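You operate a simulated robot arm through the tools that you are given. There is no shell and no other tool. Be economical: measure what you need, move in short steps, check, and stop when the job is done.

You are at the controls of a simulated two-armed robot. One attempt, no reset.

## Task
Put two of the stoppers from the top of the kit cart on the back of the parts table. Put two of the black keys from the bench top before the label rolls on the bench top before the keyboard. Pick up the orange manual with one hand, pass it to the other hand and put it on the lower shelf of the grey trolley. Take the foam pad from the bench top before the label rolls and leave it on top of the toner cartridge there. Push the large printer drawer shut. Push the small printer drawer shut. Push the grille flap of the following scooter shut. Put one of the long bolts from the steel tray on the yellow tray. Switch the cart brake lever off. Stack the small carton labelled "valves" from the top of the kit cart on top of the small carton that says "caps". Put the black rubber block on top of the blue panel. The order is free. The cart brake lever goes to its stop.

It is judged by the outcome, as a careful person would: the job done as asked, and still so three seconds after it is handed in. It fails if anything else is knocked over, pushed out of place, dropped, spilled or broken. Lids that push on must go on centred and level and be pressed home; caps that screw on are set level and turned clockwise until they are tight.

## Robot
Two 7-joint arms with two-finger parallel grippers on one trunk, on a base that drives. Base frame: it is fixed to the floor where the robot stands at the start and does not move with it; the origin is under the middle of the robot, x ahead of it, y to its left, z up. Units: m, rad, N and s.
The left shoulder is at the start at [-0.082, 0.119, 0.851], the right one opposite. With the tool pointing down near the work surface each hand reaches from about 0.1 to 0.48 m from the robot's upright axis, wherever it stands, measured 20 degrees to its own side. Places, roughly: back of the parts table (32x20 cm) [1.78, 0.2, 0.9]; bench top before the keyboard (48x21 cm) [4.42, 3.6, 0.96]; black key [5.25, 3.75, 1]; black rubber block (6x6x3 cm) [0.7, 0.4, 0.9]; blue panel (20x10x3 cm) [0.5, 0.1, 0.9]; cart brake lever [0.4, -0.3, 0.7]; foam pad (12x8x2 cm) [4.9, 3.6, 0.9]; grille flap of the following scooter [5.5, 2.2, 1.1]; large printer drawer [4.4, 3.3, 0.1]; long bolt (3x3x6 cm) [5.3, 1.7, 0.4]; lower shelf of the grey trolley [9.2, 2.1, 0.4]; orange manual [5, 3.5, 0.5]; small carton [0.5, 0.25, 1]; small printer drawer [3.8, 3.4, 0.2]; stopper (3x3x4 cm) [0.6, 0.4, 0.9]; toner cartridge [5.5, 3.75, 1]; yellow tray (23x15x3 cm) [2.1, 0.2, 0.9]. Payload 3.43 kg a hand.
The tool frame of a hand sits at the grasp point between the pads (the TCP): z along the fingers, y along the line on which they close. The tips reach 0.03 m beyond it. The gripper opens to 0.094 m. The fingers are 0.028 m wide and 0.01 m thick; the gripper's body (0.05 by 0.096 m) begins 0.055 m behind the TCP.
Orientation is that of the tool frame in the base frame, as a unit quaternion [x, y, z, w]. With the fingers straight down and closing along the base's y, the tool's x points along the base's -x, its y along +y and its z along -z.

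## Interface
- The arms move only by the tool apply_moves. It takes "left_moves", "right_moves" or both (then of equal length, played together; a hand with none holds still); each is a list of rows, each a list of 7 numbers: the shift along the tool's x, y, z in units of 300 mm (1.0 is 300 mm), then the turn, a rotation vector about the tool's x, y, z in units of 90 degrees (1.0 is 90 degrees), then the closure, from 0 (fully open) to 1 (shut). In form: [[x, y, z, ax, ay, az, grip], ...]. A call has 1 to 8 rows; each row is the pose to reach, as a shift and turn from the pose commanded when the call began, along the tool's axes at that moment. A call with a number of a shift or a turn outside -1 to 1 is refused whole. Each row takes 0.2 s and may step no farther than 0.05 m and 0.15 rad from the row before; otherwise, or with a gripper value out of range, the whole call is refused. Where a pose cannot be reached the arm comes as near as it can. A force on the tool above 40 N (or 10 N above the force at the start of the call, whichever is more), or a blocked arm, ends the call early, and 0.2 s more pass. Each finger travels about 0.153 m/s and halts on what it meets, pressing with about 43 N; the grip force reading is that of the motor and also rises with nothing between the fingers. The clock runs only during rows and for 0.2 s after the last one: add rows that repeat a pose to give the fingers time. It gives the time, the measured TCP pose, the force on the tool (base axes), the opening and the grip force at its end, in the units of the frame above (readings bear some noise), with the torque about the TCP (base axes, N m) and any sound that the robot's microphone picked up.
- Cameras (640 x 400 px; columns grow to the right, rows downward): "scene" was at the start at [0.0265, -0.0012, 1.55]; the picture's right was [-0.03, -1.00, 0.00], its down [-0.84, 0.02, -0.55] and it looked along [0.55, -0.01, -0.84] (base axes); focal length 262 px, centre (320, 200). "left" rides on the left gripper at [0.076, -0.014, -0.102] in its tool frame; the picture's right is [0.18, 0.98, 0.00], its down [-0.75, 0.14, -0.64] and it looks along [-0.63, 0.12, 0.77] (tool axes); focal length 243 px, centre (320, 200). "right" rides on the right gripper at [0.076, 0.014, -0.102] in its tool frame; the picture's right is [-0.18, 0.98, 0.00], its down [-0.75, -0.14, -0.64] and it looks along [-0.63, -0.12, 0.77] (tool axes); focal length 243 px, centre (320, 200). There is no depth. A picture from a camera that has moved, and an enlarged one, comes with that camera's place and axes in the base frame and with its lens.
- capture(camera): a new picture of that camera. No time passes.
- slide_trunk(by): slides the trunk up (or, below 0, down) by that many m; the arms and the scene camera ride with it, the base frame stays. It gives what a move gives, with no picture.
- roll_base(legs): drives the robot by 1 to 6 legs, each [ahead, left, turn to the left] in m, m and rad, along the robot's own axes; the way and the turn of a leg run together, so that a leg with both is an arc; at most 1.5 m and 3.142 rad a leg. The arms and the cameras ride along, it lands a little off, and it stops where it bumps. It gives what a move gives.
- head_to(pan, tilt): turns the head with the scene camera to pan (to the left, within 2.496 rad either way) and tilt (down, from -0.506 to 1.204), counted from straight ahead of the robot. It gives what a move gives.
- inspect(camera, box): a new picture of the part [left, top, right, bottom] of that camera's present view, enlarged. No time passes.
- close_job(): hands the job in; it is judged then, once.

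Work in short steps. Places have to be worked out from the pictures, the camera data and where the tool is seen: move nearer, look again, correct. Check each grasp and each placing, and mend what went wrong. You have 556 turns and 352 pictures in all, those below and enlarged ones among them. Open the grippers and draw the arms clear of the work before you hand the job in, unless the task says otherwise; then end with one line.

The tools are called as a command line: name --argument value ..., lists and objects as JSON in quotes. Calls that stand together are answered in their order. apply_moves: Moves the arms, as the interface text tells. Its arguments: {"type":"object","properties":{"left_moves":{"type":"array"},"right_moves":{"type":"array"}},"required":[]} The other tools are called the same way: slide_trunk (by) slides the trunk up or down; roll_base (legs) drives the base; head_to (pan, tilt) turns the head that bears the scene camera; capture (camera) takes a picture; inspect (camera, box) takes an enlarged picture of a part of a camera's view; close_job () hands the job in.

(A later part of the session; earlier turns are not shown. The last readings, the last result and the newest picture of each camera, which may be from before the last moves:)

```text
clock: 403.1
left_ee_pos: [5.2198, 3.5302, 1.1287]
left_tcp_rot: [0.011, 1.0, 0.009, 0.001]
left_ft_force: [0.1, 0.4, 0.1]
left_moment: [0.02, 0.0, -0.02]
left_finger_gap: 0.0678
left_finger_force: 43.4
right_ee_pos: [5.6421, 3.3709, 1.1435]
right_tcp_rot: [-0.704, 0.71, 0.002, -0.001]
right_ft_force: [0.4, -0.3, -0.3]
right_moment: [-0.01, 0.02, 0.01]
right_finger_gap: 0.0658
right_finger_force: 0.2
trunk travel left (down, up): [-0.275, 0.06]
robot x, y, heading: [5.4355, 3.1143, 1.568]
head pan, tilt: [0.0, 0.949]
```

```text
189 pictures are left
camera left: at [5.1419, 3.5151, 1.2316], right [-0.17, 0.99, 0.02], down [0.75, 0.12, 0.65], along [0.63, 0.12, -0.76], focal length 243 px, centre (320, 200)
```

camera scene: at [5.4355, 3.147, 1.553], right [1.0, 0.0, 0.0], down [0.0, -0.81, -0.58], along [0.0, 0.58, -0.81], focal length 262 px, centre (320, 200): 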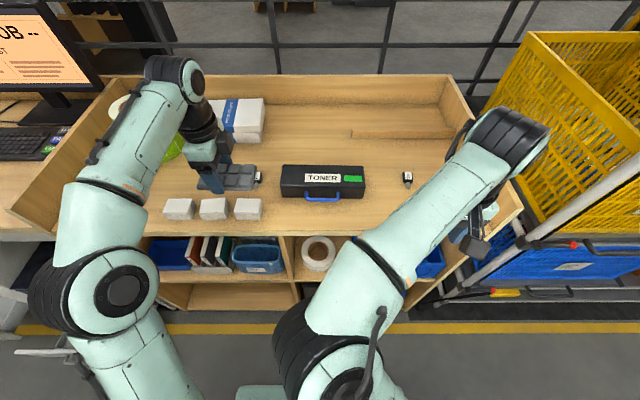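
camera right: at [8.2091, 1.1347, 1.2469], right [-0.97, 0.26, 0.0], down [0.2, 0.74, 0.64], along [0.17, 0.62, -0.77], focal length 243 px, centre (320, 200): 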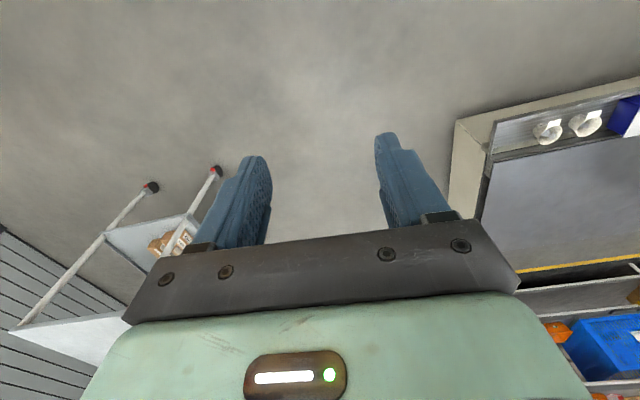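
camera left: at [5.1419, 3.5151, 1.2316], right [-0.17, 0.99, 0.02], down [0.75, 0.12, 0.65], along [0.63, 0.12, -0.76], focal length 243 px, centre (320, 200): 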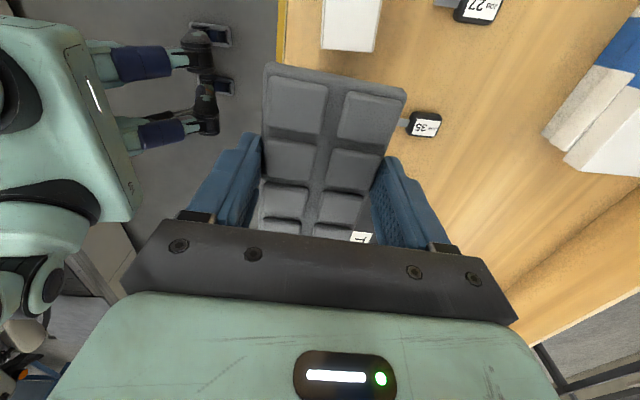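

Toner top: z≈0.995, centre (5.445, 3.632), about 23 × 7 cm. I move a bit ahead and bring the pad above it.

roll_base --legs '[[0.06, 0, 0]]'

apply_moves --left_moves '[[-0.12, 0.01, 0, 0, 0, 0, 1], [-0.24, 0.03, 0, 0, 0, 0, 1], [-0.37, 0.06, 0, 0, 0, 0, 1], [-0.5, 0.09, 0, 0, 0, 0, 1], [-0.62, 0.12, 0, 0, 0, 0, 1], [-0.74, 0.14, 0, 0, 0, 0, 1]]'

capture --camera "scene"

capture --camera "left"

```text
clock: 404.0
left_ee_pos: [5.22, 3.5896, 1.1286]
left_tcp_rot: [0.01, 1.0, 0.009, 0.001]
left_ft_force: [0.9, 0.1, -1.2]
left_moment: [0.01, -0.03, -0.01]
left_finger_gap: 0.0676
left_finger_force: 43.1
right_ee_pos: [5.6418, 3.4309, 1.1436]
right_tcp_rot: [-0.703, 0.711, 0.002, -0.001]
right_ft_force: [-0.3, -0.1, -0.7]
right_moment: [-0.04, 0.02, 0.02]
right_finger_gap: 0.0659
right_finger_force: 0.0
trunk travel left (down, up): [-0.275, 0.06]
robot x, y, heading: [5.4409, 3.1782, 1.564]
head pan, tilt: [0.0, 0.949]
```

```text
clock: 405.4
left_ee_pos: [5.428, 3.6212, 1.1282]
left_tcp_rot: [0.01, 1.0, 0.009, 0.001]
left_ft_force: [-0.3, 0.0, -1.0]
left_moment: [0.0, -0.01, 0.0]
left_finger_gap: 0.0677
left_finger_force: 43.1
left hand out of reach, approached as far as the arm can: row 6
right_ee_pos: [5.6419, 3.4308, 1.1436]
right_tcp_rot: [-0.703, 0.711, 0.002, -0.002]
right_ft_force: [0.5, 1.0, -0.1]
right_moment: [-0.01, 0.0, 0.0]
right_finger_gap: 0.0659
right_finger_force: 0.1
trunk travel left (down, up): [-0.275, 0.06]
robot x, y, heading: [5.4351, 3.1764, 1.57]
head pan, tilt: [0.0, 0.949]
```

```text
188 pictures are left
camera scene: at [5.436, 3.2067, 1.5531], right [1.0, 0.0, 0.0], down [0.0, -0.81, -0.58], along [0.0, 0.58, -0.81], focal length 262 px, centre (320, 200)
```

scene: 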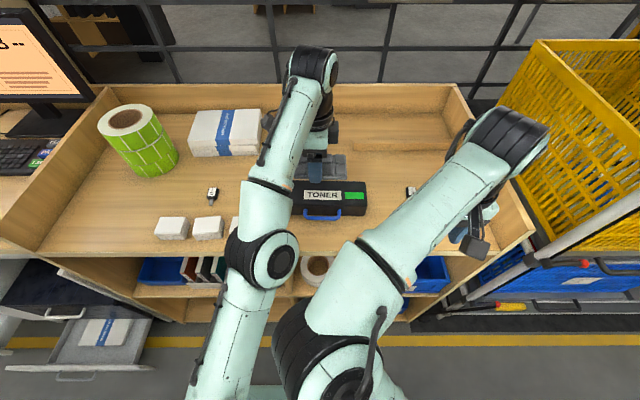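

```text
187 pictures are left
camera left: at [5.3509, 3.6068, 1.2306], right [-0.16, 0.99, 0.02], down [0.76, 0.11, 0.65], along [0.63, 0.12, -0.76], focal length 243 px, centre (320, 200)
```

left: 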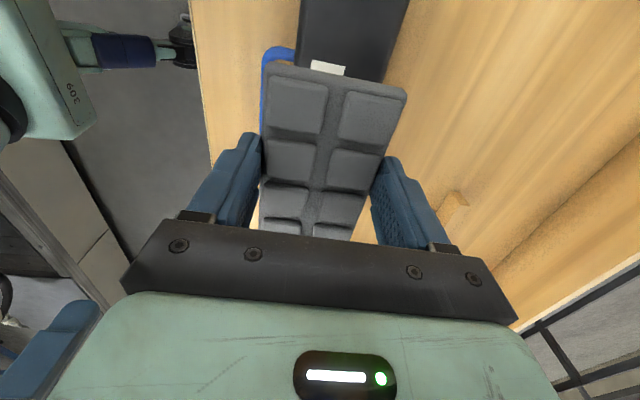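

I shift about 1 cm to the far side while lowering toward the toner top.

apply_moves --left_moves '[[-0.01, 0.01, 0.08, 0, 0, 0, 1], [-0.02, 0.02, 0.16, 0, 0, 0, 1], [-0.04, 0.03, 0.22, 0, 0, 0, 1], [-0.05, 0.037, 0.28, 0, 0, 0, 1]]'

capture --camera "left"

inspect --camera "scene" --box '[260, 120, 420, 220]'

```text
clock: 406.4
left_ee_pos: [5.4439, 3.6353, 1.0435]
left_tcp_rot: [0.01, 1.0, 0.008, 0.002]
left_ft_force: [-0.3, 0.7, 0.5]
left_moment: [0.01, -0.01, 0.01]
left_finger_gap: 0.0679
left_finger_force: 43.9
right_ee_pos: [5.6413, 3.4302, 1.1424]
right_tcp_rot: [-0.704, 0.71, 0.002, -0.001]
right_ft_force: [-0.6, 0.3, -0.1]
right_moment: [0.02, 0.02, 0.01]
right_finger_gap: 0.0659
right_finger_force: 0.0
trunk travel left (down, up): [-0.275, 0.06]
robot x, y, heading: [5.4334, 3.1746, 1.568]
head pan, tilt: [0.0, 0.949]
```

```text
186 pictures are left
camera left: at [5.3668, 3.6203, 1.1464], right [-0.16, 0.99, 0.02], down [0.75, 0.11, 0.65], along [0.64, 0.12, -0.76], focal length 243 px, centre (320, 200)
```

left: 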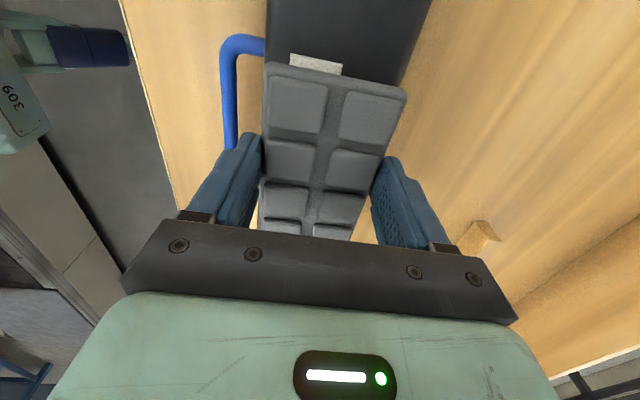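

```text
4.00 times, centred on (340, 170) of scene
camera zoom: at [5.4354, 3.2068, 1.5531], right [1.0, 0.0, 0.0], down [0.0, -0.81, -0.58], along [0.0, 0.58, -0.81], focal length 1048 px, centre (240, 320)
```

zoom: 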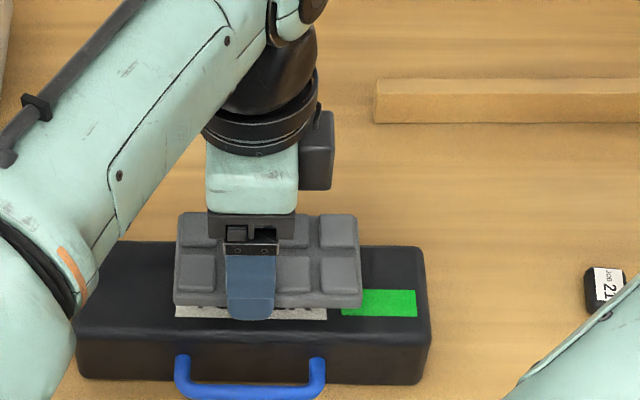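

Pad is centred over the toner. I lower in small steps to contact.

apply_moves --left_moves '[[0, 0, 0.02, 0, 0, 0, 1], [0, 0, 0.035, 0, 0, 0, 1], [0, 0, 0.044, 0, 0, 0, 1], [0, 0, 0.052, 0, 0, 0, 1], [0, 0, 0.06, 0, 0, 0, 1], [0, 0, 0.068, 0, 0, 0, 1], [0, 0, 0.076, 0, 0, 0, 1]]'

inspect --camera "scene" --box '[260, 120, 420, 220]'

```text
clock: 408.0
left_ee_pos: [5.4451, 3.6371, 1.0213]
left_tcp_rot: [0.01, 1.0, 0.009, 0.001]
left_ft_force: [0.1, 0.9, -1.0]
left_moment: [0.02, 0.02, -0.01]
left_finger_gap: 0.0677
left_finger_force: 43.2
right_ee_pos: [5.6422, 3.4299, 1.1427]
right_tcp_rot: [-0.704, 0.711, 0.001, -0.001]
right_ft_force: [0.4, -0.4, 0.6]
right_moment: [-0.05, 0.0, -0.01]
right_finger_gap: 0.0658
right_finger_force: 0.2
trunk travel left (down, up): [-0.275, 0.06]
robot x, y, heading: [5.4319, 3.1772, 1.57]
head pan, tilt: [0.0, 0.949]
```

```text
4.00 times, centred on (340, 170) of scene
camera zoom: at [5.4355, 3.2067, 1.553], right [1.0, 0.0, 0.0], down [0.0, -0.81, -0.58], along [0.0, 0.58, -0.81], focal length 1048 px, centre (240, 320)
```

zoom: 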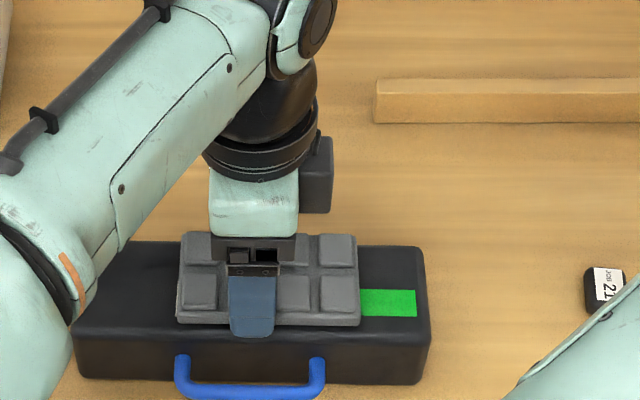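

apply_moves --left_moves '[[0, 0, 0.01, 0, 0, 0, 1], [0, 0, 0.02, 0, 0, 0, 1], [0, 0, 0.028, 0, 0, 0, 1], [0, 0, 0.036, 0, 0, 0, 1], [0, 0, 0.044, 0, 0, 0, 1], [0, 0, 0.052, 0, 0, 0, 1]]'

inspect --camera "scene" --box '[260, 120, 420, 220]'

```text
clock: 408.8
left_ee_pos: [5.444, 3.6365, 1.0218]
left_tcp_rot: [0.01, 1.0, 0.015, 0.004]
left_ft_force: [-2.1, -5.5, 9.6]
left_moment: [-0.57, 0.18, -0.03]
left_finger_gap: 0.0678
left_finger_force: 42.5
right_ee_pos: [5.6414, 3.4302, 1.1432]
right_tcp_rot: [-0.703, 0.711, 0.001, -0.001]
right_ft_force: [-0.1, -0.1, 0.3]
right_moment: [0.0, -0.03, 0.01]
right_finger_gap: 0.0658
right_finger_force: 0.0
trunk travel left (down, up): [-0.275, 0.06]
robot x, y, heading: [5.4348, 3.1794, 1.572]
head pan, tilt: [0.0, 0.949]
stopped in row 3 (left hand): the force on the tool passed its limit at 44 N (the readings are from after the stop); the commanded pose is now the measured one
```

```text
4.00 times, centred on (340, 170) of scene
camera zoom: at [5.4353, 3.2056, 1.5529], right [1.0, 0.0, 0.0], down [0.0, -0.81, -0.58], along [0.0, 0.58, -0.81], focal length 1048 px, centre (240, 320)
```

zoom: 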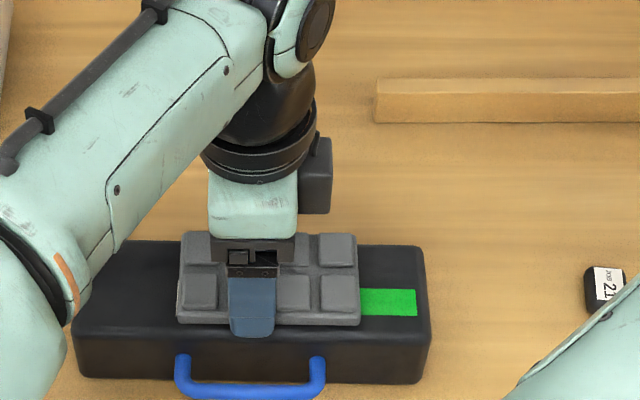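

Contact with the toner top. I open and rise.

apply_moves --left_moves '[[0, 0, 0.0, 0, 0, 0, 0.2], [0, 0, 0.0, 0, 0, 0, 0], [0, 0, -0.08, 0, 0, 0, 0], [0, 0, -0.2, 0, 0, 0, 0], [0, 0, -0.35, 0, 0, 0, 0]]'

inspect --camera "scene" --box '[260, 120, 420, 220]'

capture --camera "left"

```text
clock: 410.0
left_ee_pos: [5.4466, 3.628, 1.1092]
left_tcp_rot: [0.01, 1.0, 0.013, 0.003]
left_ft_force: [-0.2, 0.2, 0.0]
left_moment: [0.01, 0.02, -0.03]
left_finger_gap: 0.0942
left_finger_force: 0.1
left hand out of reach, approached as far as the arm can: row 5
right_ee_pos: [5.6419, 3.4295, 1.1439]
right_tcp_rot: [-0.704, 0.71, 0.001, -0.002]
right_ft_force: [-0.4, 0.0, -0.5]
right_moment: [0.02, -0.02, 0.02]
right_finger_gap: 0.066
right_finger_force: 0.1
trunk travel left (down, up): [-0.275, 0.06]
robot x, y, heading: [5.4315, 3.1804, 1.562]
head pan, tilt: [0.0, 0.949]
```

```text
4.00 times, centred on (340, 170) of scene
camera zoom: at [5.4355, 3.2063, 1.5531], right [1.0, 0.0, 0.0], down [0.0, -0.81, -0.58], along [0.0, 0.58, -0.81], focal length 1048 px, centre (240, 320)
```

zoom: 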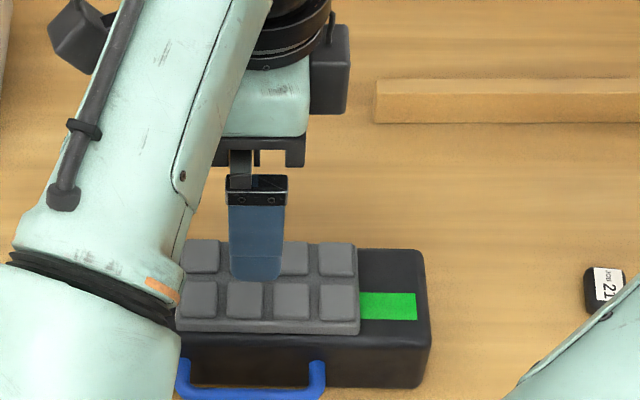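

```text
181 pictures are left
camera left: at [5.3692, 3.6117, 1.213], right [-0.16, 0.99, 0.02], down [0.75, 0.11, 0.65], along [0.64, 0.12, -0.76], focal length 243 px, centre (320, 200)
```

left: 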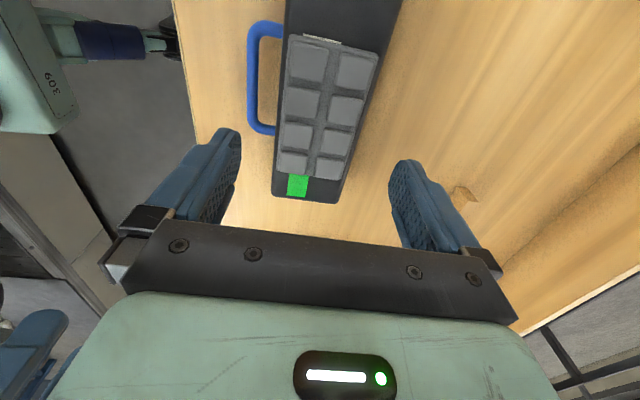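

Foam pad rests on the toner. Before the keys I should shut the printer drawers, since the large one blocks the floor before the keyboard. I unwind the left hand first.

apply_moves --left_moves '[[0.05, -0.1, -0.02, 0, 0, -0.095, 0], [0.1, -0.2, -0.04, 0, 0, -0.19, 0], [0.15, -0.3, -0.06, 0, 0, -0.285, 0], [0.2, -0.4, -0.08, 0, 0, -0.38, 0], [0.25, -0.5, -0.1, 0, 0, -0.475, 0], [0.3, -0.6, -0.1, 0, 0, -0.57, 0], [0.35, -0.65, -0.1, 0, 0, -0.665, 0], [0.4, -0.65, -0.1, 0, 0, -0.76, 0]]'

apply_moves --left_moves '[[0, 0, 0, 0, 0, -0.085, 0], [0, 0, 0, 0, 0, -0.17, 0], [0, 0, 0, 0, 0, -0.24, 0]]'

roll_base --legs '[[-0.28, 0, 0], [0, 1.0, 0]]'

head_to --pan 0.3 --tilt 0.9

capture --camera "scene"

```text
clock: 411.8
left_ee_pos: [5.3215, 3.4347, 1.1325]
left_tcp_rot: [-0.555, 0.832, 0.009, 0.011]
left_ft_force: [0.6, 1.0, 0.7]
left_moment: [0.0, 0.0, 0.01]
left_finger_gap: 0.0941
left_finger_force: 0.1
left hand out of reach, approached as far as the arm can: row 1
right_ee_pos: [5.643, 3.4307, 1.1425]
right_tcp_rot: [-0.703, 0.711, 0.001, -0.001]
right_ft_force: [0.5, 0.3, -0.4]
right_moment: [-0.01, -0.02, 0.0]
right_finger_gap: 0.0656
right_finger_force: 0.1
trunk travel left (down, up): [-0.275, 0.06]
robot x, y, heading: [5.4337, 3.1735, 1.565]
head pan, tilt: [0.0, 0.949]
```

```text
clock: 412.6
left_ee_pos: [5.3209, 3.4343, 1.1348]
left_tcp_rot: [-0.701, 0.713, 0.007, 0.012]
left_ft_force: [-0.5, 0.4, 0.0]
left_moment: [-0.01, 0.01, 0.01]
left_finger_gap: 0.0939
left_finger_force: 0.0
right_ee_pos: [5.642, 3.4309, 1.1437]
right_tcp_rot: [-0.703, 0.711, 0.0, -0.001]
right_ft_force: [1.1, 0.3, 0.2]
right_moment: [0.02, 0.01, 0.03]
right_finger_gap: 0.0658
right_finger_force: 0.1
trunk travel left (down, up): [-0.275, 0.06]
robot x, y, heading: [5.4322, 3.1751, 1.569]
head pan, tilt: [0.0, 0.949]
```

```text
clock: 423.2
left_ee_pos: [4.3322, 3.1674, 1.1344]
left_tcp_rot: [-0.699, 0.715, 0.007, 0.012]
left_ft_force: [0.5, -0.2, 1.1]
left_moment: [0.01, -0.04, 0.0]
left_finger_gap: 0.0939
left_finger_force: 0.1
right_ee_pos: [4.6509, 3.1614, 1.1441]
right_tcp_rot: [-0.702, 0.713, 0.002, -0.001]
right_ft_force: [-0.4, 0.8, 0.0]
right_moment: [0.03, -0.02, 0.0]
right_finger_gap: 0.0656
right_finger_force: 0.1
trunk travel left (down, up): [-0.275, 0.06]
robot x, y, heading: [4.4459, 2.9094, 1.56]
head pan, tilt: [0.0, 0.949]
```

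```text
clock: 424.0
left_ee_pos: [4.3321, 3.1678, 1.1342]
left_tcp_rot: [-0.698, 0.716, 0.007, 0.012]
left_ft_force: [0.3, -1.1, 0.2]
left_moment: [0.03, 0.02, 0.01]
left_finger_gap: 0.0942
left_finger_force: 0.0
right_ee_pos: [4.6523, 3.1618, 1.1435]
right_tcp_rot: [-0.702, 0.712, 0.0, -0.001]
right_ft_force: [-1.0, -0.1, -0.7]
right_moment: [0.01, 0.03, -0.05]
right_finger_gap: 0.0656
right_finger_force: 0.0
trunk travel left (down, up): [-0.275, 0.06]
robot x, y, heading: [4.4454, 2.9129, 1.564]
head pan, tilt: [0.3, 0.901]
```

```text
180 pictures are left
camera scene: at [4.4227, 2.9395, 1.5567], right [0.96, 0.29, 0.0], down [0.22, -0.75, -0.62], along [-0.18, 0.59, -0.78], focal length 262 px, centre (320, 200)
```

scene: 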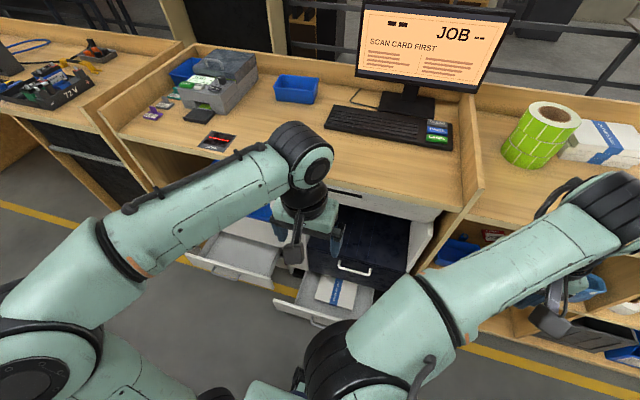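

inspect --camera "scene" --box '[170, 190, 410, 340]'

capture --camera "left"

```text
2.67 times, centred on (290, 265) of scene
camera zoom: at [4.4227, 2.9395, 1.5567], right [0.96, 0.29, 0.0], down [0.22, -0.75, -0.62], along [-0.18, 0.59, -0.78], focal length 699 px, centre (400, 27)
```

zoom: 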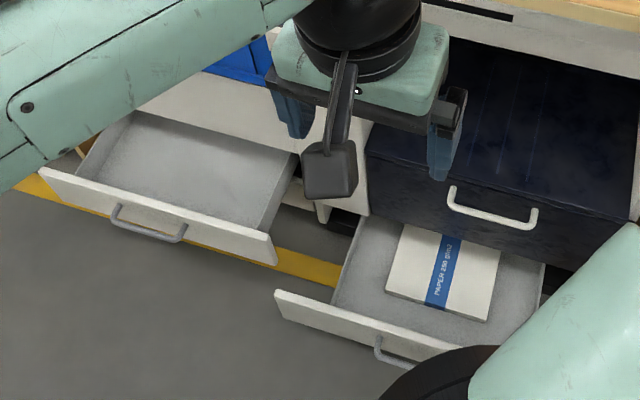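

```text
178 pictures are left
camera left: at [4.343, 3.0884, 1.2356], right [-0.99, -0.16, -0.01], down [-0.13, 0.74, 0.66], along [-0.1, 0.65, -0.75], focal length 243 px, centre (320, 200)
```

left: 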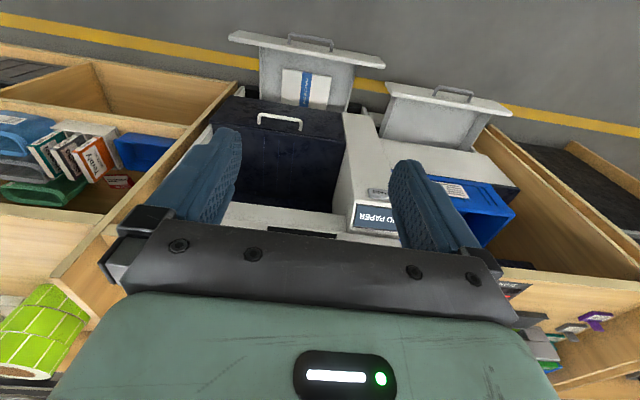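

The right drawer (x 4.10–4.61, front y≈3.25, top z≈0.32) is the large one; the left (x 3.62–4.09, front y≈3.30, top z≈0.385) the small one. I lower the trunk and bring both hands down before the large drawer.

slide_trunk --by -0.27

apply_moves --left_moves '[[0.05, 0.02, 0.12, 0, 0, 0, 1], [0.1, 0.05, 0.24, 0, 0, 0, 1], [0.13, 0.08, 0.36, 0, 0, 0, 1], [0.15, 0.12, 0.48, 0, 0, 0, 1], [0.15, 0.17, 0.6, 0, 0, 0, 1], [0.15, 0.17, 0.72, 0, 0, 0, 1], [0.15, 0.17, 0.85, 0, 0, 0, 1]]' --right_moves '[[0.05, 0.09, 0.12, 0, 0, 0, 1], [0.1, 0.18, 0.24, 0, 0, 0, 1], [0.13, 0.27, 0.36, 0, 0, 0, 1], [0.15, 0.36, 0.48, 0, 0, 0, 1], [0.15, 0.46, 0.6, 0, 0, 0, 1], [0.15, 0.56, 0.72, 0, 0, 0, 1], [0.15, 0.66, 0.85, 0, 0, 0, 1]]'

head_to --pan 0.0 --tilt 1.0

capture --camera "scene"

```text
clock: 426.7
left_ee_pos: [4.3313, 3.168, 0.8648]
left_tcp_rot: [-0.698, 0.716, 0.007, 0.013]
left_ft_force: [-0.3, 0.0, 0.4]
left_moment: [0.03, 0.03, -0.03]
left_finger_gap: 0.0941
left_finger_force: 0.1
right_ee_pos: [4.6522, 3.1622, 0.8732]
right_tcp_rot: [-0.702, 0.712, 0.001, -0.002]
right_ft_force: [0.3, 0.4, -0.1]
right_moment: [0.02, 0.01, 0.01]
right_finger_gap: 0.0659
right_finger_force: 0.2
trunk travel left (down, up): [-0.005, 0.33]
robot x, y, heading: [4.4464, 2.9082, 1.563]
head pan, tilt: [0.3, 0.901]
```

```text
clock: 427.9
left_ee_pos: [4.2842, 3.1274, 0.6893]
left_tcp_rot: [-0.699, 0.715, 0.007, 0.013]
left_ft_force: [-0.4, 0.4, 1.1]
left_moment: [0.01, -0.01, 0.0]
left_finger_gap: 0.0002
left_finger_force: 32.8
right_ee_pos: [4.5611, 3.1295, 0.6843]
right_tcp_rot: [-0.647, 0.762, -0.023, -0.016]
right_ft_force: [0.7, -0.5, -0.1]
right_moment: [0.0, -0.02, 0.02]
right_finger_gap: 0.0
right_finger_force: 32.8
trunk travel left (down, up): [-0.005, 0.33]
robot x, y, heading: [4.4432, 2.909, 1.564]
head pan, tilt: [0.3, 0.901]
stopped in row 5 (right hand): the arm was blocked; the commanded pose is now the measured one
```

```text
clock: 428.7
left_ee_pos: [4.284, 3.1265, 0.6881]
left_tcp_rot: [-0.699, 0.715, 0.007, 0.012]
left_ft_force: [0.0, 0.6, -0.1]
left_moment: [-0.01, 0.01, -0.01]
left_finger_gap: 0.0002
left_finger_force: 33.5
right_ee_pos: [4.5617, 3.1311, 0.6849]
right_tcp_rot: [-0.646, 0.763, -0.024, -0.015]
right_ft_force: [-0.4, 0.9, -0.4]
right_moment: [-0.03, -0.02, -0.03]
right_finger_gap: 0.0
right_finger_force: 33.6
trunk travel left (down, up): [-0.005, 0.33]
robot x, y, heading: [4.448, 2.9148, 1.564]
head pan, tilt: [0.0, 1.0]
```

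```text
177 pictures are left
camera scene: at [4.4452, 2.9858, 1.2756], right [1.0, -0.01, 0.0], down [-0.01, -0.84, -0.54], along [0.0, 0.54, -0.84], focal length 262 px, centre (320, 200)
```

scene: 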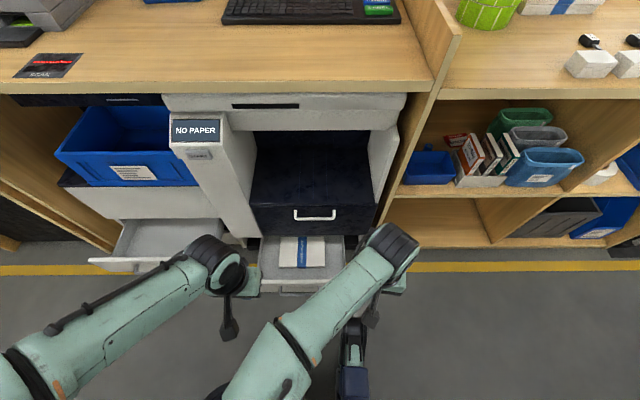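

The right arm met something (likely itself or the robot's base) and stopped. I raise it out of the way and use the left hand alone.

apply_moves --right_moves '[[0, -0.05, -0.12, 0, 0, 0, 1], [0, -0.15, -0.24, 0, 0, 0, 1], [0, -0.25, -0.36, 0, 0, 0, 1], [0, -0.35, -0.48, 0, 0, 0, 1], [0, -0.45, -0.6, 0, 0, 0, 1]]'

apply_moves --left_moves '[[0, -0.03, 0.14, 0, 0, 0, 1], [0, -0.07, 0.28, 0, 0, 0, 1], [0, -0.1, 0.42, 0, 0, 0, 1], [0, -0.13, 0.56, 0, 0, 0, 1], [0, -0.16, 0.7, 0, 0, 0, 1]]'

capture --camera "scene"

capture --camera "left"

```text
clock: 429.9
left_ee_pos: [4.2842, 3.1272, 0.6883]
left_tcp_rot: [-0.699, 0.715, 0.006, 0.012]
left_ft_force: [-0.2, 0.0, 0.3]
left_moment: [-0.03, -0.02, 0.03]
left_finger_gap: 0.0
left_finger_force: 32.9
right_ee_pos: [4.6896, 3.1209, 0.8708]
right_tcp_rot: [-0.646, 0.762, -0.025, -0.017]
right_ft_force: [0.1, -0.8, -1.0]
right_moment: [0.0, -0.04, -0.03]
right_finger_gap: 0.0
right_finger_force: 32.7
trunk travel left (down, up): [-0.005, 0.33]
robot x, y, heading: [4.4416, 2.9105, 1.563]
head pan, tilt: [0.0, 1.0]
```

```text
clock: 431.1
left_ee_pos: [4.3375, 3.1312, 0.4792]
left_tcp_rot: [-0.699, 0.715, 0.007, 0.013]
left_ft_force: [-0.2, 0.5, -0.1]
left_moment: [0.04, 0.0, 0.01]
left_finger_gap: 0.0
left_finger_force: 32.8
right_ee_pos: [4.6903, 3.121, 0.87]
right_tcp_rot: [-0.646, 0.762, -0.025, -0.016]
right_ft_force: [-0.6, 0.5, -0.3]
right_moment: [-0.02, 0.0, 0.01]
right_finger_gap: 0.0
right_finger_force: 32.8
trunk travel left (down, up): [-0.005, 0.33]
robot x, y, heading: [4.4486, 2.9134, 1.563]
head pan, tilt: [0.0, 1.0]
```

```text
176 pictures are left
camera scene: at [4.4454, 2.9859, 1.2755], right [1.0, -0.01, 0.0], down [-0.01, -0.84, -0.54], along [0.0, 0.54, -0.84], focal length 262 px, centre (320, 200)
```

scene: 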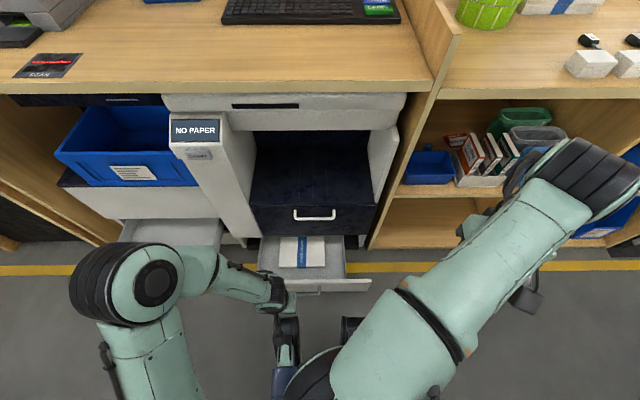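

```text
175 pictures are left
camera left: at [4.3485, 3.052, 0.5805], right [-0.99, -0.16, -0.01], down [-0.13, 0.74, 0.66], along [-0.1, 0.65, -0.75], focal length 243 px, centre (320, 200)
```

left: 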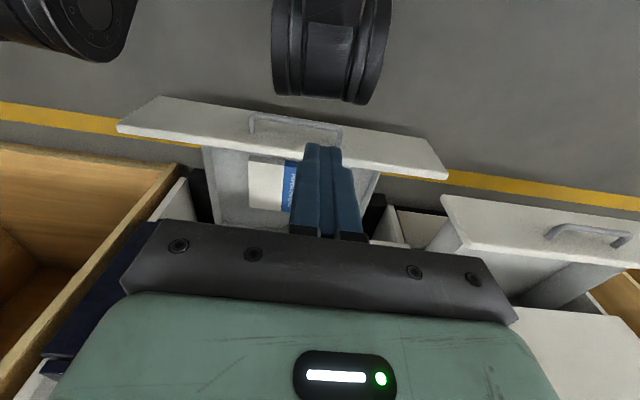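

The large drawer's front spans z 0.11–0.25 at y≈3.254 with its handle at x≈4.366. My own front wheels are just below the hand, so I back up a little, then go down in front of the handle.

roll_base --legs '[[-0.06, 0, 0]]'

apply_moves --left_moves '[[-0.12, -0.04, 0, 0, 0, 0, 1], [-0.24, -0.08, 0, 0, 0, 0, 1], [-0.35, -0.08, 0.1, 0, 0, 0, 1], [-0.35, -0.08, 0.24, 0, 0, 0, 1], [-0.35, -0.08, 0.39, 0, 0, 0, 1], [-0.35, -0.08, 0.54, 0, 0, 0, 1], [-0.35, -0.08, 0.69, 0, 0, 0, 1], [-0.35, -0.08, 0.84, 0, 0, 0, 1]]'

capture --camera "left"

inspect --camera "scene" --box '[200, 210, 400, 335]'

```text
clock: 432.1
left_ee_pos: [4.3358, 3.0709, 0.4792]
left_tcp_rot: [-0.699, 0.715, 0.007, 0.012]
left_ft_force: [-0.5, -0.2, -0.1]
left_moment: [0.03, -0.01, 0.0]
left_finger_gap: 0.0
left_finger_force: 33.0
right_ee_pos: [4.6894, 3.0589, 0.8707]
right_tcp_rot: [-0.647, 0.762, -0.024, -0.016]
right_ft_force: [0.3, 0.7, 0.6]
right_moment: [0.0, 0.0, 0.01]
right_finger_gap: 0.0004
right_finger_force: 33.0
trunk travel left (down, up): [-0.005, 0.33]
robot x, y, heading: [4.4424, 2.8487, 1.562]
head pan, tilt: [0.0, 1.0]
```

```text
clock: 433.9
left_ee_pos: [4.3636, 3.1815, 0.2291]
left_tcp_rot: [-0.699, 0.715, 0.008, 0.013]
left_ft_force: [0.0, -0.1, -0.6]
left_moment: [-0.02, 0.01, 0.02]
left_finger_gap: 0.0
left_finger_force: 33.1
right_ee_pos: [4.6895, 3.0588, 0.8699]
right_tcp_rot: [-0.646, 0.763, -0.024, -0.016]
right_ft_force: [0.3, 0.4, 1.1]
right_moment: [-0.01, 0.01, -0.01]
right_finger_gap: 0.0
right_finger_force: 33.3
trunk travel left (down, up): [-0.005, 0.33]
robot x, y, heading: [4.4478, 2.8485, 1.569]
head pan, tilt: [0.0, 1.0]
```

```text
174 pictures are left
camera left: at [4.3753, 3.1026, 0.3305], right [-0.99, -0.16, -0.01], down [-0.13, 0.74, 0.66], along [-0.1, 0.66, -0.75], focal length 243 px, centre (320, 200)
```

left: 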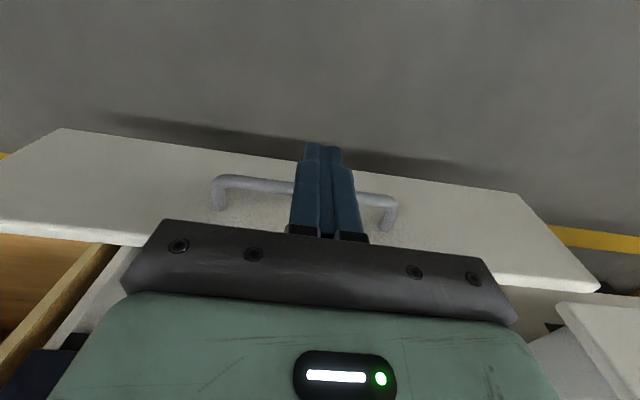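

```text
3.20 times, centred on (300, 272) of scene
camera zoom: at [4.4447, 2.9247, 1.2756], right [1.0, -0.01, 0.0], down [-0.01, -0.84, -0.54], along [0.0, 0.54, -0.84], focal length 839 px, centre (384, -32)
```

zoom: 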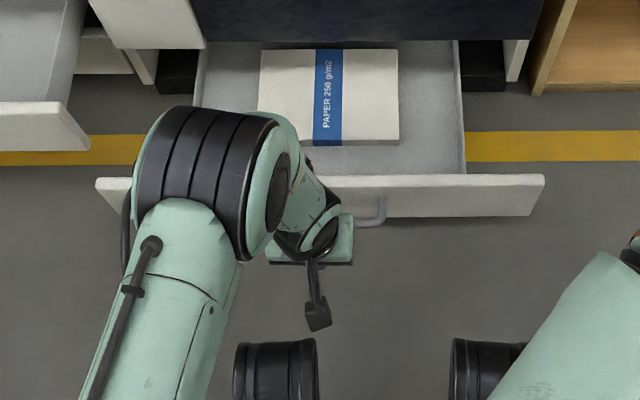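

The hand is centred before the handle. I push it in steadily.

apply_moves --left_moves '[[-0.08, 0, 0, 0, 0, 0, 1], [-0.16, 0, 0, 0, 0, 0, 1], [-0.24, 0, 0, 0, 0, 0, 1], [-0.32, 0, 0, 0, 0, 0, 1], [-0.4, 0, 0, 0, 0, 0, 1], [-0.48, 0, 0, 0, 0, 0, 1], [-0.56, 0, 0, 0, 0, 0, 1]]'

capture --camera "scene"

```text
clock: 435.5
left_ee_pos: [4.3657, 3.343, 0.2391]
left_tcp_rot: [-0.699, 0.715, 0.006, 0.012]
left_ft_force: [0.7, 0.6, 0.4]
left_moment: [-0.01, -0.04, 0.04]
left_finger_gap: 0.0002
left_finger_force: 33.1
left hand out of reach, approached as far as the arm can: row 7
right_ee_pos: [4.6894, 3.0596, 0.8704]
right_tcp_rot: [-0.647, 0.762, -0.024, -0.016]
right_ft_force: [-0.7, -0.1, 0.7]
right_moment: [-0.04, -0.03, 0.03]
right_finger_gap: 0.0
right_finger_force: 33.0
trunk travel left (down, up): [-0.005, 0.33]
robot x, y, heading: [4.4428, 2.8495, 1.561]
head pan, tilt: [0.0, 1.0]
```

```text
172 pictures are left
camera scene: at [4.4447, 2.9246, 1.2756], right [1.0, -0.01, 0.0], down [-0.01, -0.84, -0.54], along [0.0, 0.54, -0.84], focal length 262 px, centre (320, 200)
```

scene: 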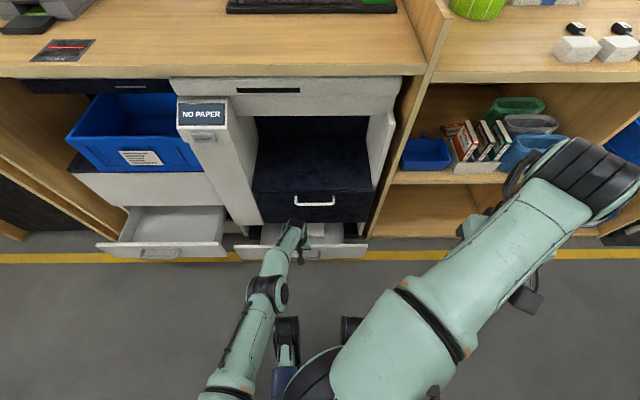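

The drawer moves in; the arm is at full reach, so I advance the base gently to push further.

roll_base --legs '[[0.06, 0, 0]]'

capture --camera "scene"

```text
clock: 436.7
left_ee_pos: [4.366, 3.3999, 0.237]
left_tcp_rot: [-0.699, 0.715, 0.006, 0.012]
left_ft_force: [-0.1, 0.2, 41.5]
left_moment: [-0.55, 0.09, -0.05]
left_finger_gap: 0.0
left_finger_force: 32.9
right_ee_pos: [4.6886, 3.1174, 0.872]
right_tcp_rot: [-0.646, 0.763, -0.023, -0.015]
right_ft_force: [-0.7, 0.4, -0.1]
right_moment: [0.01, -0.03, -0.02]
right_finger_gap: 0.0
right_finger_force: 32.9
trunk travel left (down, up): [-0.005, 0.33]
robot x, y, heading: [4.4402, 2.9074, 1.563]
head pan, tilt: [0.0, 1.0]
stopped in leg 1: the robot was blocked; the commanded pose is now the measured one
```

```text
171 pictures are left
camera scene: at [4.4447, 2.9806, 1.2758], right [1.0, -0.01, 0.0], down [0.0, -0.84, -0.54], along [0.0, 0.54, -0.84], focal length 262 px, centre (320, 200)
```

scene: 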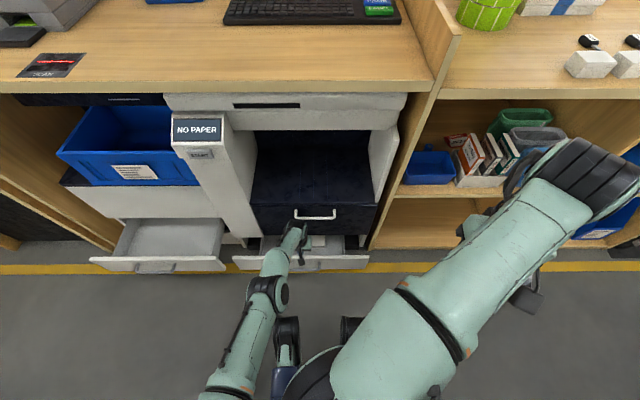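

capture --camera "left"

inspect --camera "scene" --box '[210, 190, 402, 310]'

```text
170 pictures are left
camera left: at [4.3773, 3.3201, 0.3395], right [-0.99, -0.16, -0.01], down [-0.13, 0.74, 0.66], along [-0.1, 0.65, -0.75], focal length 243 px, centre (320, 200)
```

left: 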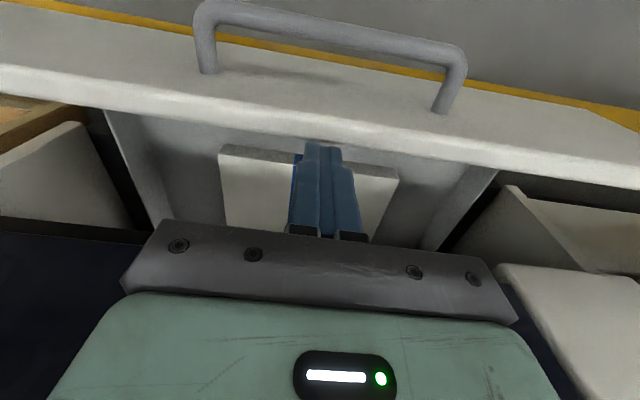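

```text
3.33 times, centred on (306, 250) of scene
camera zoom: at [4.4447, 2.9806, 1.2758], right [1.0, -0.01, 0.0], down [0.0, -0.84, -0.54], along [0.0, 0.54, -0.84], focal length 874 px, centre (367, 33)
```

zoom: 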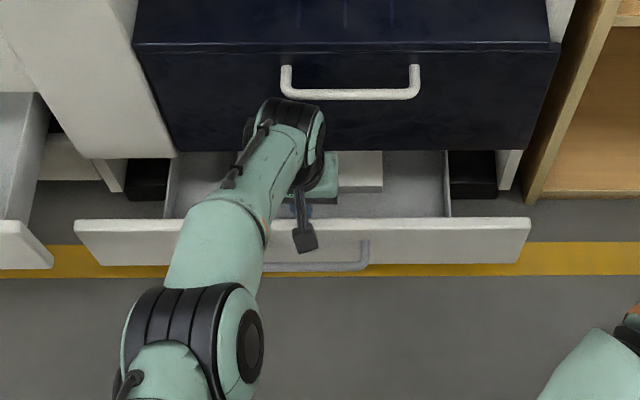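

The fingertips rode over the panel top (panel z≈0.07–0.205) into the drawer. I lift, back away, and come in lower.

apply_moves --left_moves '[[0, 0, -0.07, 0, 0, 0, 1], [0, 0, -0.15, 0, 0, 0, 1], [0, 0, -0.25, 0, 0, 0, 1]]'

roll_base --legs '[[-0.13, 0, 0]]'

capture --camera "left"

```text
clock: 437.5
left_ee_pos: [4.3659, 3.4016, 0.3136]
left_tcp_rot: [-0.698, 0.716, 0.005, 0.013]
left_ft_force: [0.2, -6.2, 2.4]
left_moment: [0.87, -0.01, 0.0]
left_finger_gap: 0.0001
left_finger_force: 32.4
right_ee_pos: [4.6886, 3.1213, 0.871]
right_tcp_rot: [-0.646, 0.763, -0.024, -0.016]
right_ft_force: [0.4, -0.9, -0.5]
right_moment: [-0.01, 0.01, 0.0]
right_finger_gap: 0.0
right_finger_force: 33.5
trunk travel left (down, up): [-0.005, 0.33]
robot x, y, heading: [4.4465, 2.908, 1.562]
head pan, tilt: [0.0, 1.0]
```

```text
clock: 438.8
left_ee_pos: [4.364, 3.2713, 0.3113]
left_tcp_rot: [-0.697, 0.717, 0.005, 0.011]
left_ft_force: [0.6, 0.4, -0.9]
left_moment: [0.02, 0.0, 0.02]
left_finger_gap: 0.0
left_finger_force: 33.4
right_ee_pos: [4.6885, 2.9916, 0.8692]
right_tcp_rot: [-0.646, 0.763, -0.024, -0.017]
right_ft_force: [0.2, 0.5, 0.9]
right_moment: [-0.01, -0.02, 0.02]
right_finger_gap: 0.0
right_finger_force: 33.2
trunk travel left (down, up): [-0.005, 0.33]
robot x, y, heading: [4.4451, 2.7849, 1.564]
head pan, tilt: [0.0, 1.0]
```

```text
168 pictures are left
camera left: at [4.3756, 3.1922, 0.4133], right [-0.99, -0.16, -0.01], down [-0.13, 0.74, 0.66], along [-0.1, 0.65, -0.75], focal length 243 px, centre (320, 200)
```

left: 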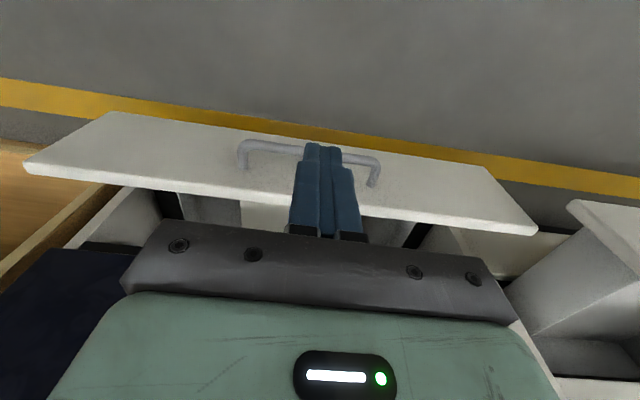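

The handle is at y≈3.34. I lower straight down in front of it, then push.

apply_moves --left_moves '[[0, 0, 0.12, 0, 0, 0, 1], [0, 0, 0.24, 0, 0, 0, 1], [0, 0, 0.36, 0, 0, 0, 1], [0, 0, 0.48, 0, 0, 0, 1]]'

apply_moves --left_moves '[[-0.07, 0, 0, 0, 0, 0, 1], [-0.14, 0, 0, 0, 0, 0, 1], [-0.2, 0, 0, 0, 0, 0, 1], [-0.26, 0, 0, 0, 0, 0, 1]]'

capture --camera "left"

inspect --camera "scene" --box '[200, 170, 400, 295]'

```text
clock: 439.8
left_ee_pos: [4.3586, 3.2432, 0.1812]
left_tcp_rot: [-0.698, 0.716, 0.005, 0.011]
left_ft_force: [-1.0, -0.5, 0.2]
left_moment: [0.0, -0.03, 0.02]
left_finger_gap: 0.0001
left_finger_force: 33.5
left hand out of reach, approached as far as the arm can: row 3, 4
right_ee_pos: [4.6881, 2.9928, 0.8697]
right_tcp_rot: [-0.646, 0.763, -0.024, -0.016]
right_ft_force: [-0.2, 0.4, -0.2]
right_moment: [0.01, 0.04, -0.02]
right_finger_gap: 0.0
right_finger_force: 32.6
trunk travel left (down, up): [-0.005, 0.33]
robot x, y, heading: [4.4444, 2.7895, 1.558]
head pan, tilt: [0.0, 1.0]
```

```text
clock: 440.8
left_ee_pos: [4.3542, 3.2527, 0.1965]
left_tcp_rot: [-0.697, 0.717, 0.006, 0.011]
left_ft_force: [0.4, -0.6, 0.0]
left_moment: [0.01, 0.01, 0.01]
left_finger_gap: 0.0002
left_finger_force: 33.3
left hand out of reach, approached as far as the arm can: row 1, 2, 3, 4
right_ee_pos: [4.6888, 2.9936, 0.8705]
right_tcp_rot: [-0.646, 0.762, -0.024, -0.017]
right_ft_force: [-0.3, -0.2, 0.2]
right_moment: [0.01, 0.0, 0.01]
right_finger_gap: 0.0
right_finger_force: 32.4
trunk travel left (down, up): [-0.005, 0.33]
robot x, y, heading: [4.4388, 2.7853, 1.561]
head pan, tilt: [0.0, 1.0]
```

```text
167 pictures are left
camera left: at [4.3654, 3.174, 0.2983], right [-0.99, -0.16, -0.01], down [-0.13, 0.74, 0.66], along [-0.1, 0.65, -0.75], focal length 243 px, centre (320, 200)
```

left: 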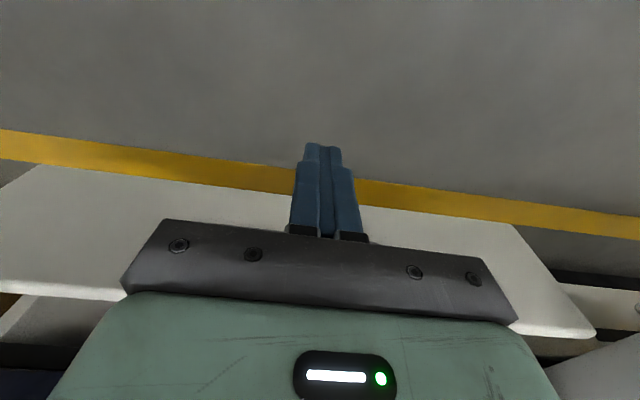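

```text
3.20 times, centred on (300, 232) of scene
camera zoom: at [4.444, 2.8583, 1.2756], right [1.0, -0.01, 0.0], down [-0.01, -0.84, -0.54], along [0.0, 0.54, -0.84], focal length 839 px, centre (384, 96)
```

zoom: 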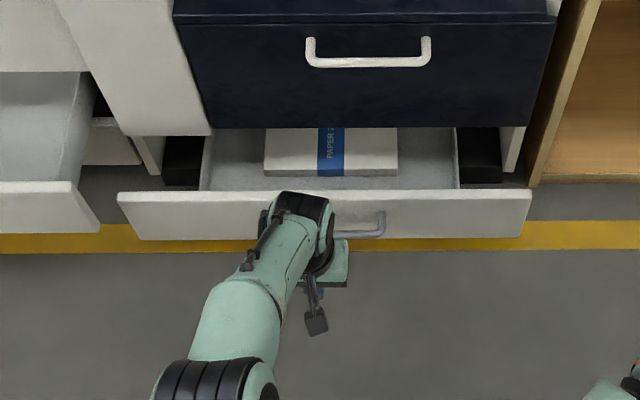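

The arm is at its limit low down. I pull the hand nearer, lower it, and let the base do the pushing.

apply_moves --left_moves '[[0.12, 0, 0, 0, 0, 0, 1], [0.24, 0, 0.04, 0, 0, 0, 1], [0.35, 0, 0.1, 0, 0, 0, 1], [0.35, 0, 0.15, 0, 0, 0, 1]]'

roll_base --legs '[[0.15, 0, 0]]'

capture --camera "left"

```text
clock: 441.8
left_ee_pos: [4.3522, 3.1487, 0.1491]
left_tcp_rot: [-0.697, 0.717, 0.006, 0.01]
left_ft_force: [-0.1, 0.1, -0.1]
left_moment: [0.0, 0.05, -0.01]
left_finger_gap: 0.0
left_finger_force: 32.8
right_ee_pos: [4.6879, 2.9933, 0.8704]
right_tcp_rot: [-0.646, 0.763, -0.024, -0.016]
right_ft_force: [-0.4, 0.1, -0.1]
right_moment: [0.01, 0.01, 0.02]
right_finger_gap: 0.0002
right_finger_force: 33.3
trunk travel left (down, up): [-0.005, 0.33]
robot x, y, heading: [4.4447, 2.7802, 1.563]
head pan, tilt: [0.0, 1.0]
```

```text
clock: 443.1
left_ee_pos: [4.3533, 3.2977, 0.1492]
left_tcp_rot: [-0.697, 0.717, 0.005, 0.01]
left_ft_force: [0.3, 0.3, 0.3]
left_moment: [0.0, 0.01, -0.01]
left_finger_gap: 0.0
left_finger_force: 33.2
right_ee_pos: [4.6906, 3.1423, 0.8704]
right_tcp_rot: [-0.645, 0.763, -0.024, -0.016]
right_ft_force: [0.3, -0.3, 0.3]
right_moment: [0.02, -0.02, 0.02]
right_finger_gap: 0.0002
right_finger_force: 33.2
trunk travel left (down, up): [-0.005, 0.33]
robot x, y, heading: [4.4427, 2.931, 1.558]
head pan, tilt: [0.0, 1.0]
```

```text
165 pictures are left
camera left: at [4.3651, 3.218, 0.2506], right [-0.99, -0.16, -0.01], down [-0.13, 0.74, 0.66], along [-0.09, 0.65, -0.75], focal length 243 px, centre (320, 200)
```

left: 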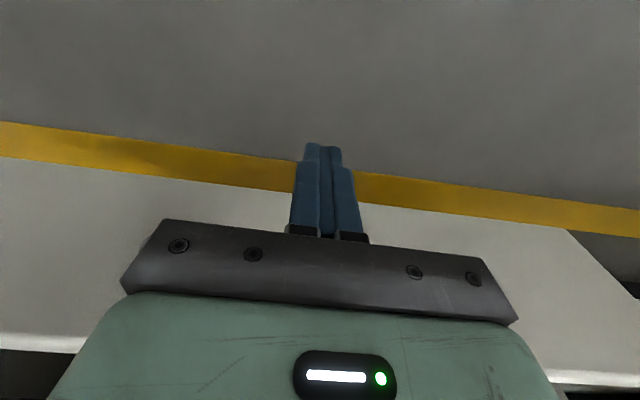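

roll_base --legs '[[0.1, 0, 0]]'

capture --camera "scene"

capture --camera "left"

```text
clock: 444.3
left_ee_pos: [4.3547, 3.3962, 0.1496]
left_tcp_rot: [-0.697, 0.717, 0.004, 0.01]
left_ft_force: [0.3, 0.2, -0.3]
left_moment: [0.01, 0.0, -0.01]
left_finger_gap: 0.0
left_finger_force: 32.9
right_ee_pos: [4.6919, 3.24, 0.8701]
right_tcp_rot: [-0.646, 0.763, -0.025, -0.017]
right_ft_force: [0.2, 0.1, 1.0]
right_moment: [-0.02, 0.0, -0.03]
right_finger_gap: 0.0
right_finger_force: 32.5
trunk travel left (down, up): [-0.005, 0.33]
robot x, y, heading: [4.4498, 3.0308, 1.564]
head pan, tilt: [0.0, 1.0]
```

```text
164 pictures are left
camera scene: at [4.4462, 3.1057, 1.2755], right [1.0, -0.01, 0.0], down [-0.01, -0.84, -0.54], along [0.0, 0.54, -0.84], focal length 262 px, centre (320, 200)
```

scene: 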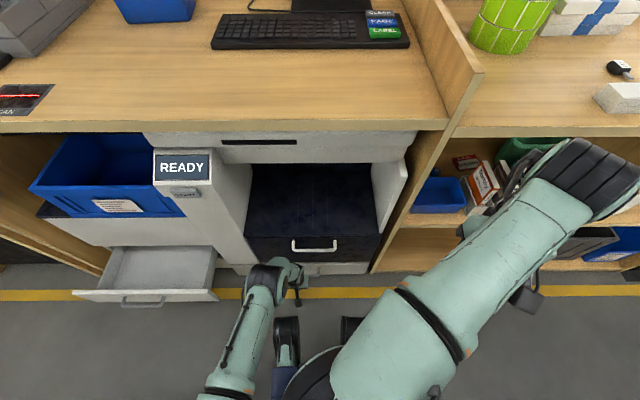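

```text
163 pictures are left
camera left: at [4.3656, 3.3165, 0.2506], right [-0.99, -0.16, -0.01], down [-0.13, 0.74, 0.66], along [-0.1, 0.65, -0.75], focal length 243 px, centre (320, 200)
```

left: 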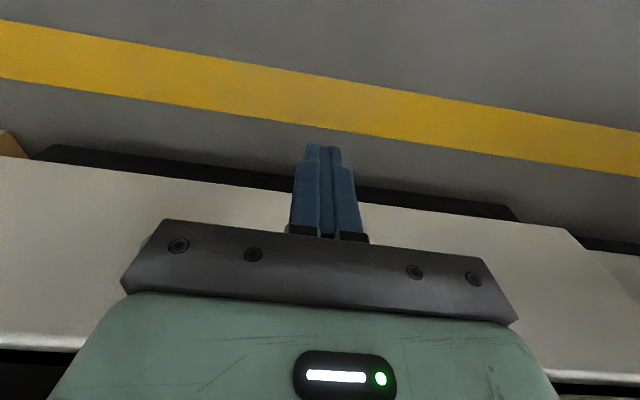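

The printer display changed from "NO PAPER" to "READY". I give a further gentle push by arm to be sure it is home.

apply_moves --left_moves '[[-0.03, 0, 0, 0, 0, 0, 1], [-0.06, 0, 0, 0, 0, 0, 1], [-0.1, 0, 0, 0, 0, 0, 1], [-0.14, 0, 0, 0, 0, 0, 1]]'

inspect --camera "scene" --box '[200, 190, 400, 315]'

```text
clock: 445.1
left_ee_pos: [4.3554, 3.4135, 0.1465]
left_tcp_rot: [-0.698, 0.716, -0.004, -0.001]
left_ft_force: [0.4, -2.4, -0.3]
left_moment: [0.01, -0.04, 0.04]
left_finger_gap: 0.0001
left_finger_force: 32.8
right_ee_pos: [4.6893, 3.2392, 0.8695]
right_tcp_rot: [-0.646, 0.763, -0.024, -0.017]
right_ft_force: [0.1, 0.7, 0.2]
right_moment: [0.01, 0.03, -0.02]
right_finger_gap: 0.0
right_finger_force: 32.9
trunk travel left (down, up): [-0.005, 0.33]
robot x, y, heading: [4.4439, 3.033, 1.56]
head pan, tilt: [0.0, 1.0]
stopped in row 4 (left hand): the force on the tool passed its limit at 49 N (the readings are from after the stop); the commanded pose is now the measured one
```

```text
3.20 times, centred on (300, 252) of scene
camera zoom: at [4.4461, 3.1054, 1.2755], right [1.0, -0.01, 0.0], down [-0.01, -0.84, -0.54], along [0.0, 0.54, -0.84], focal length 839 px, centre (384, 32)
```

zoom: 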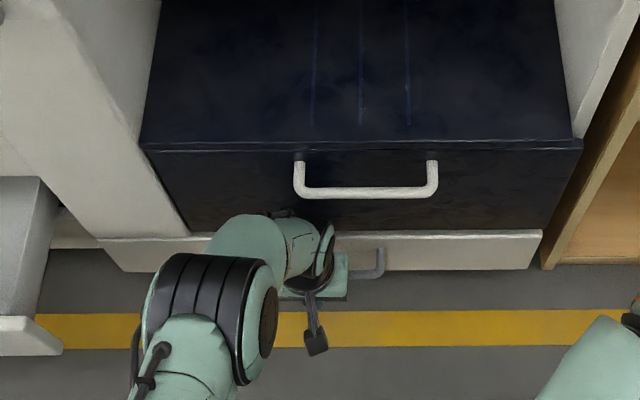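

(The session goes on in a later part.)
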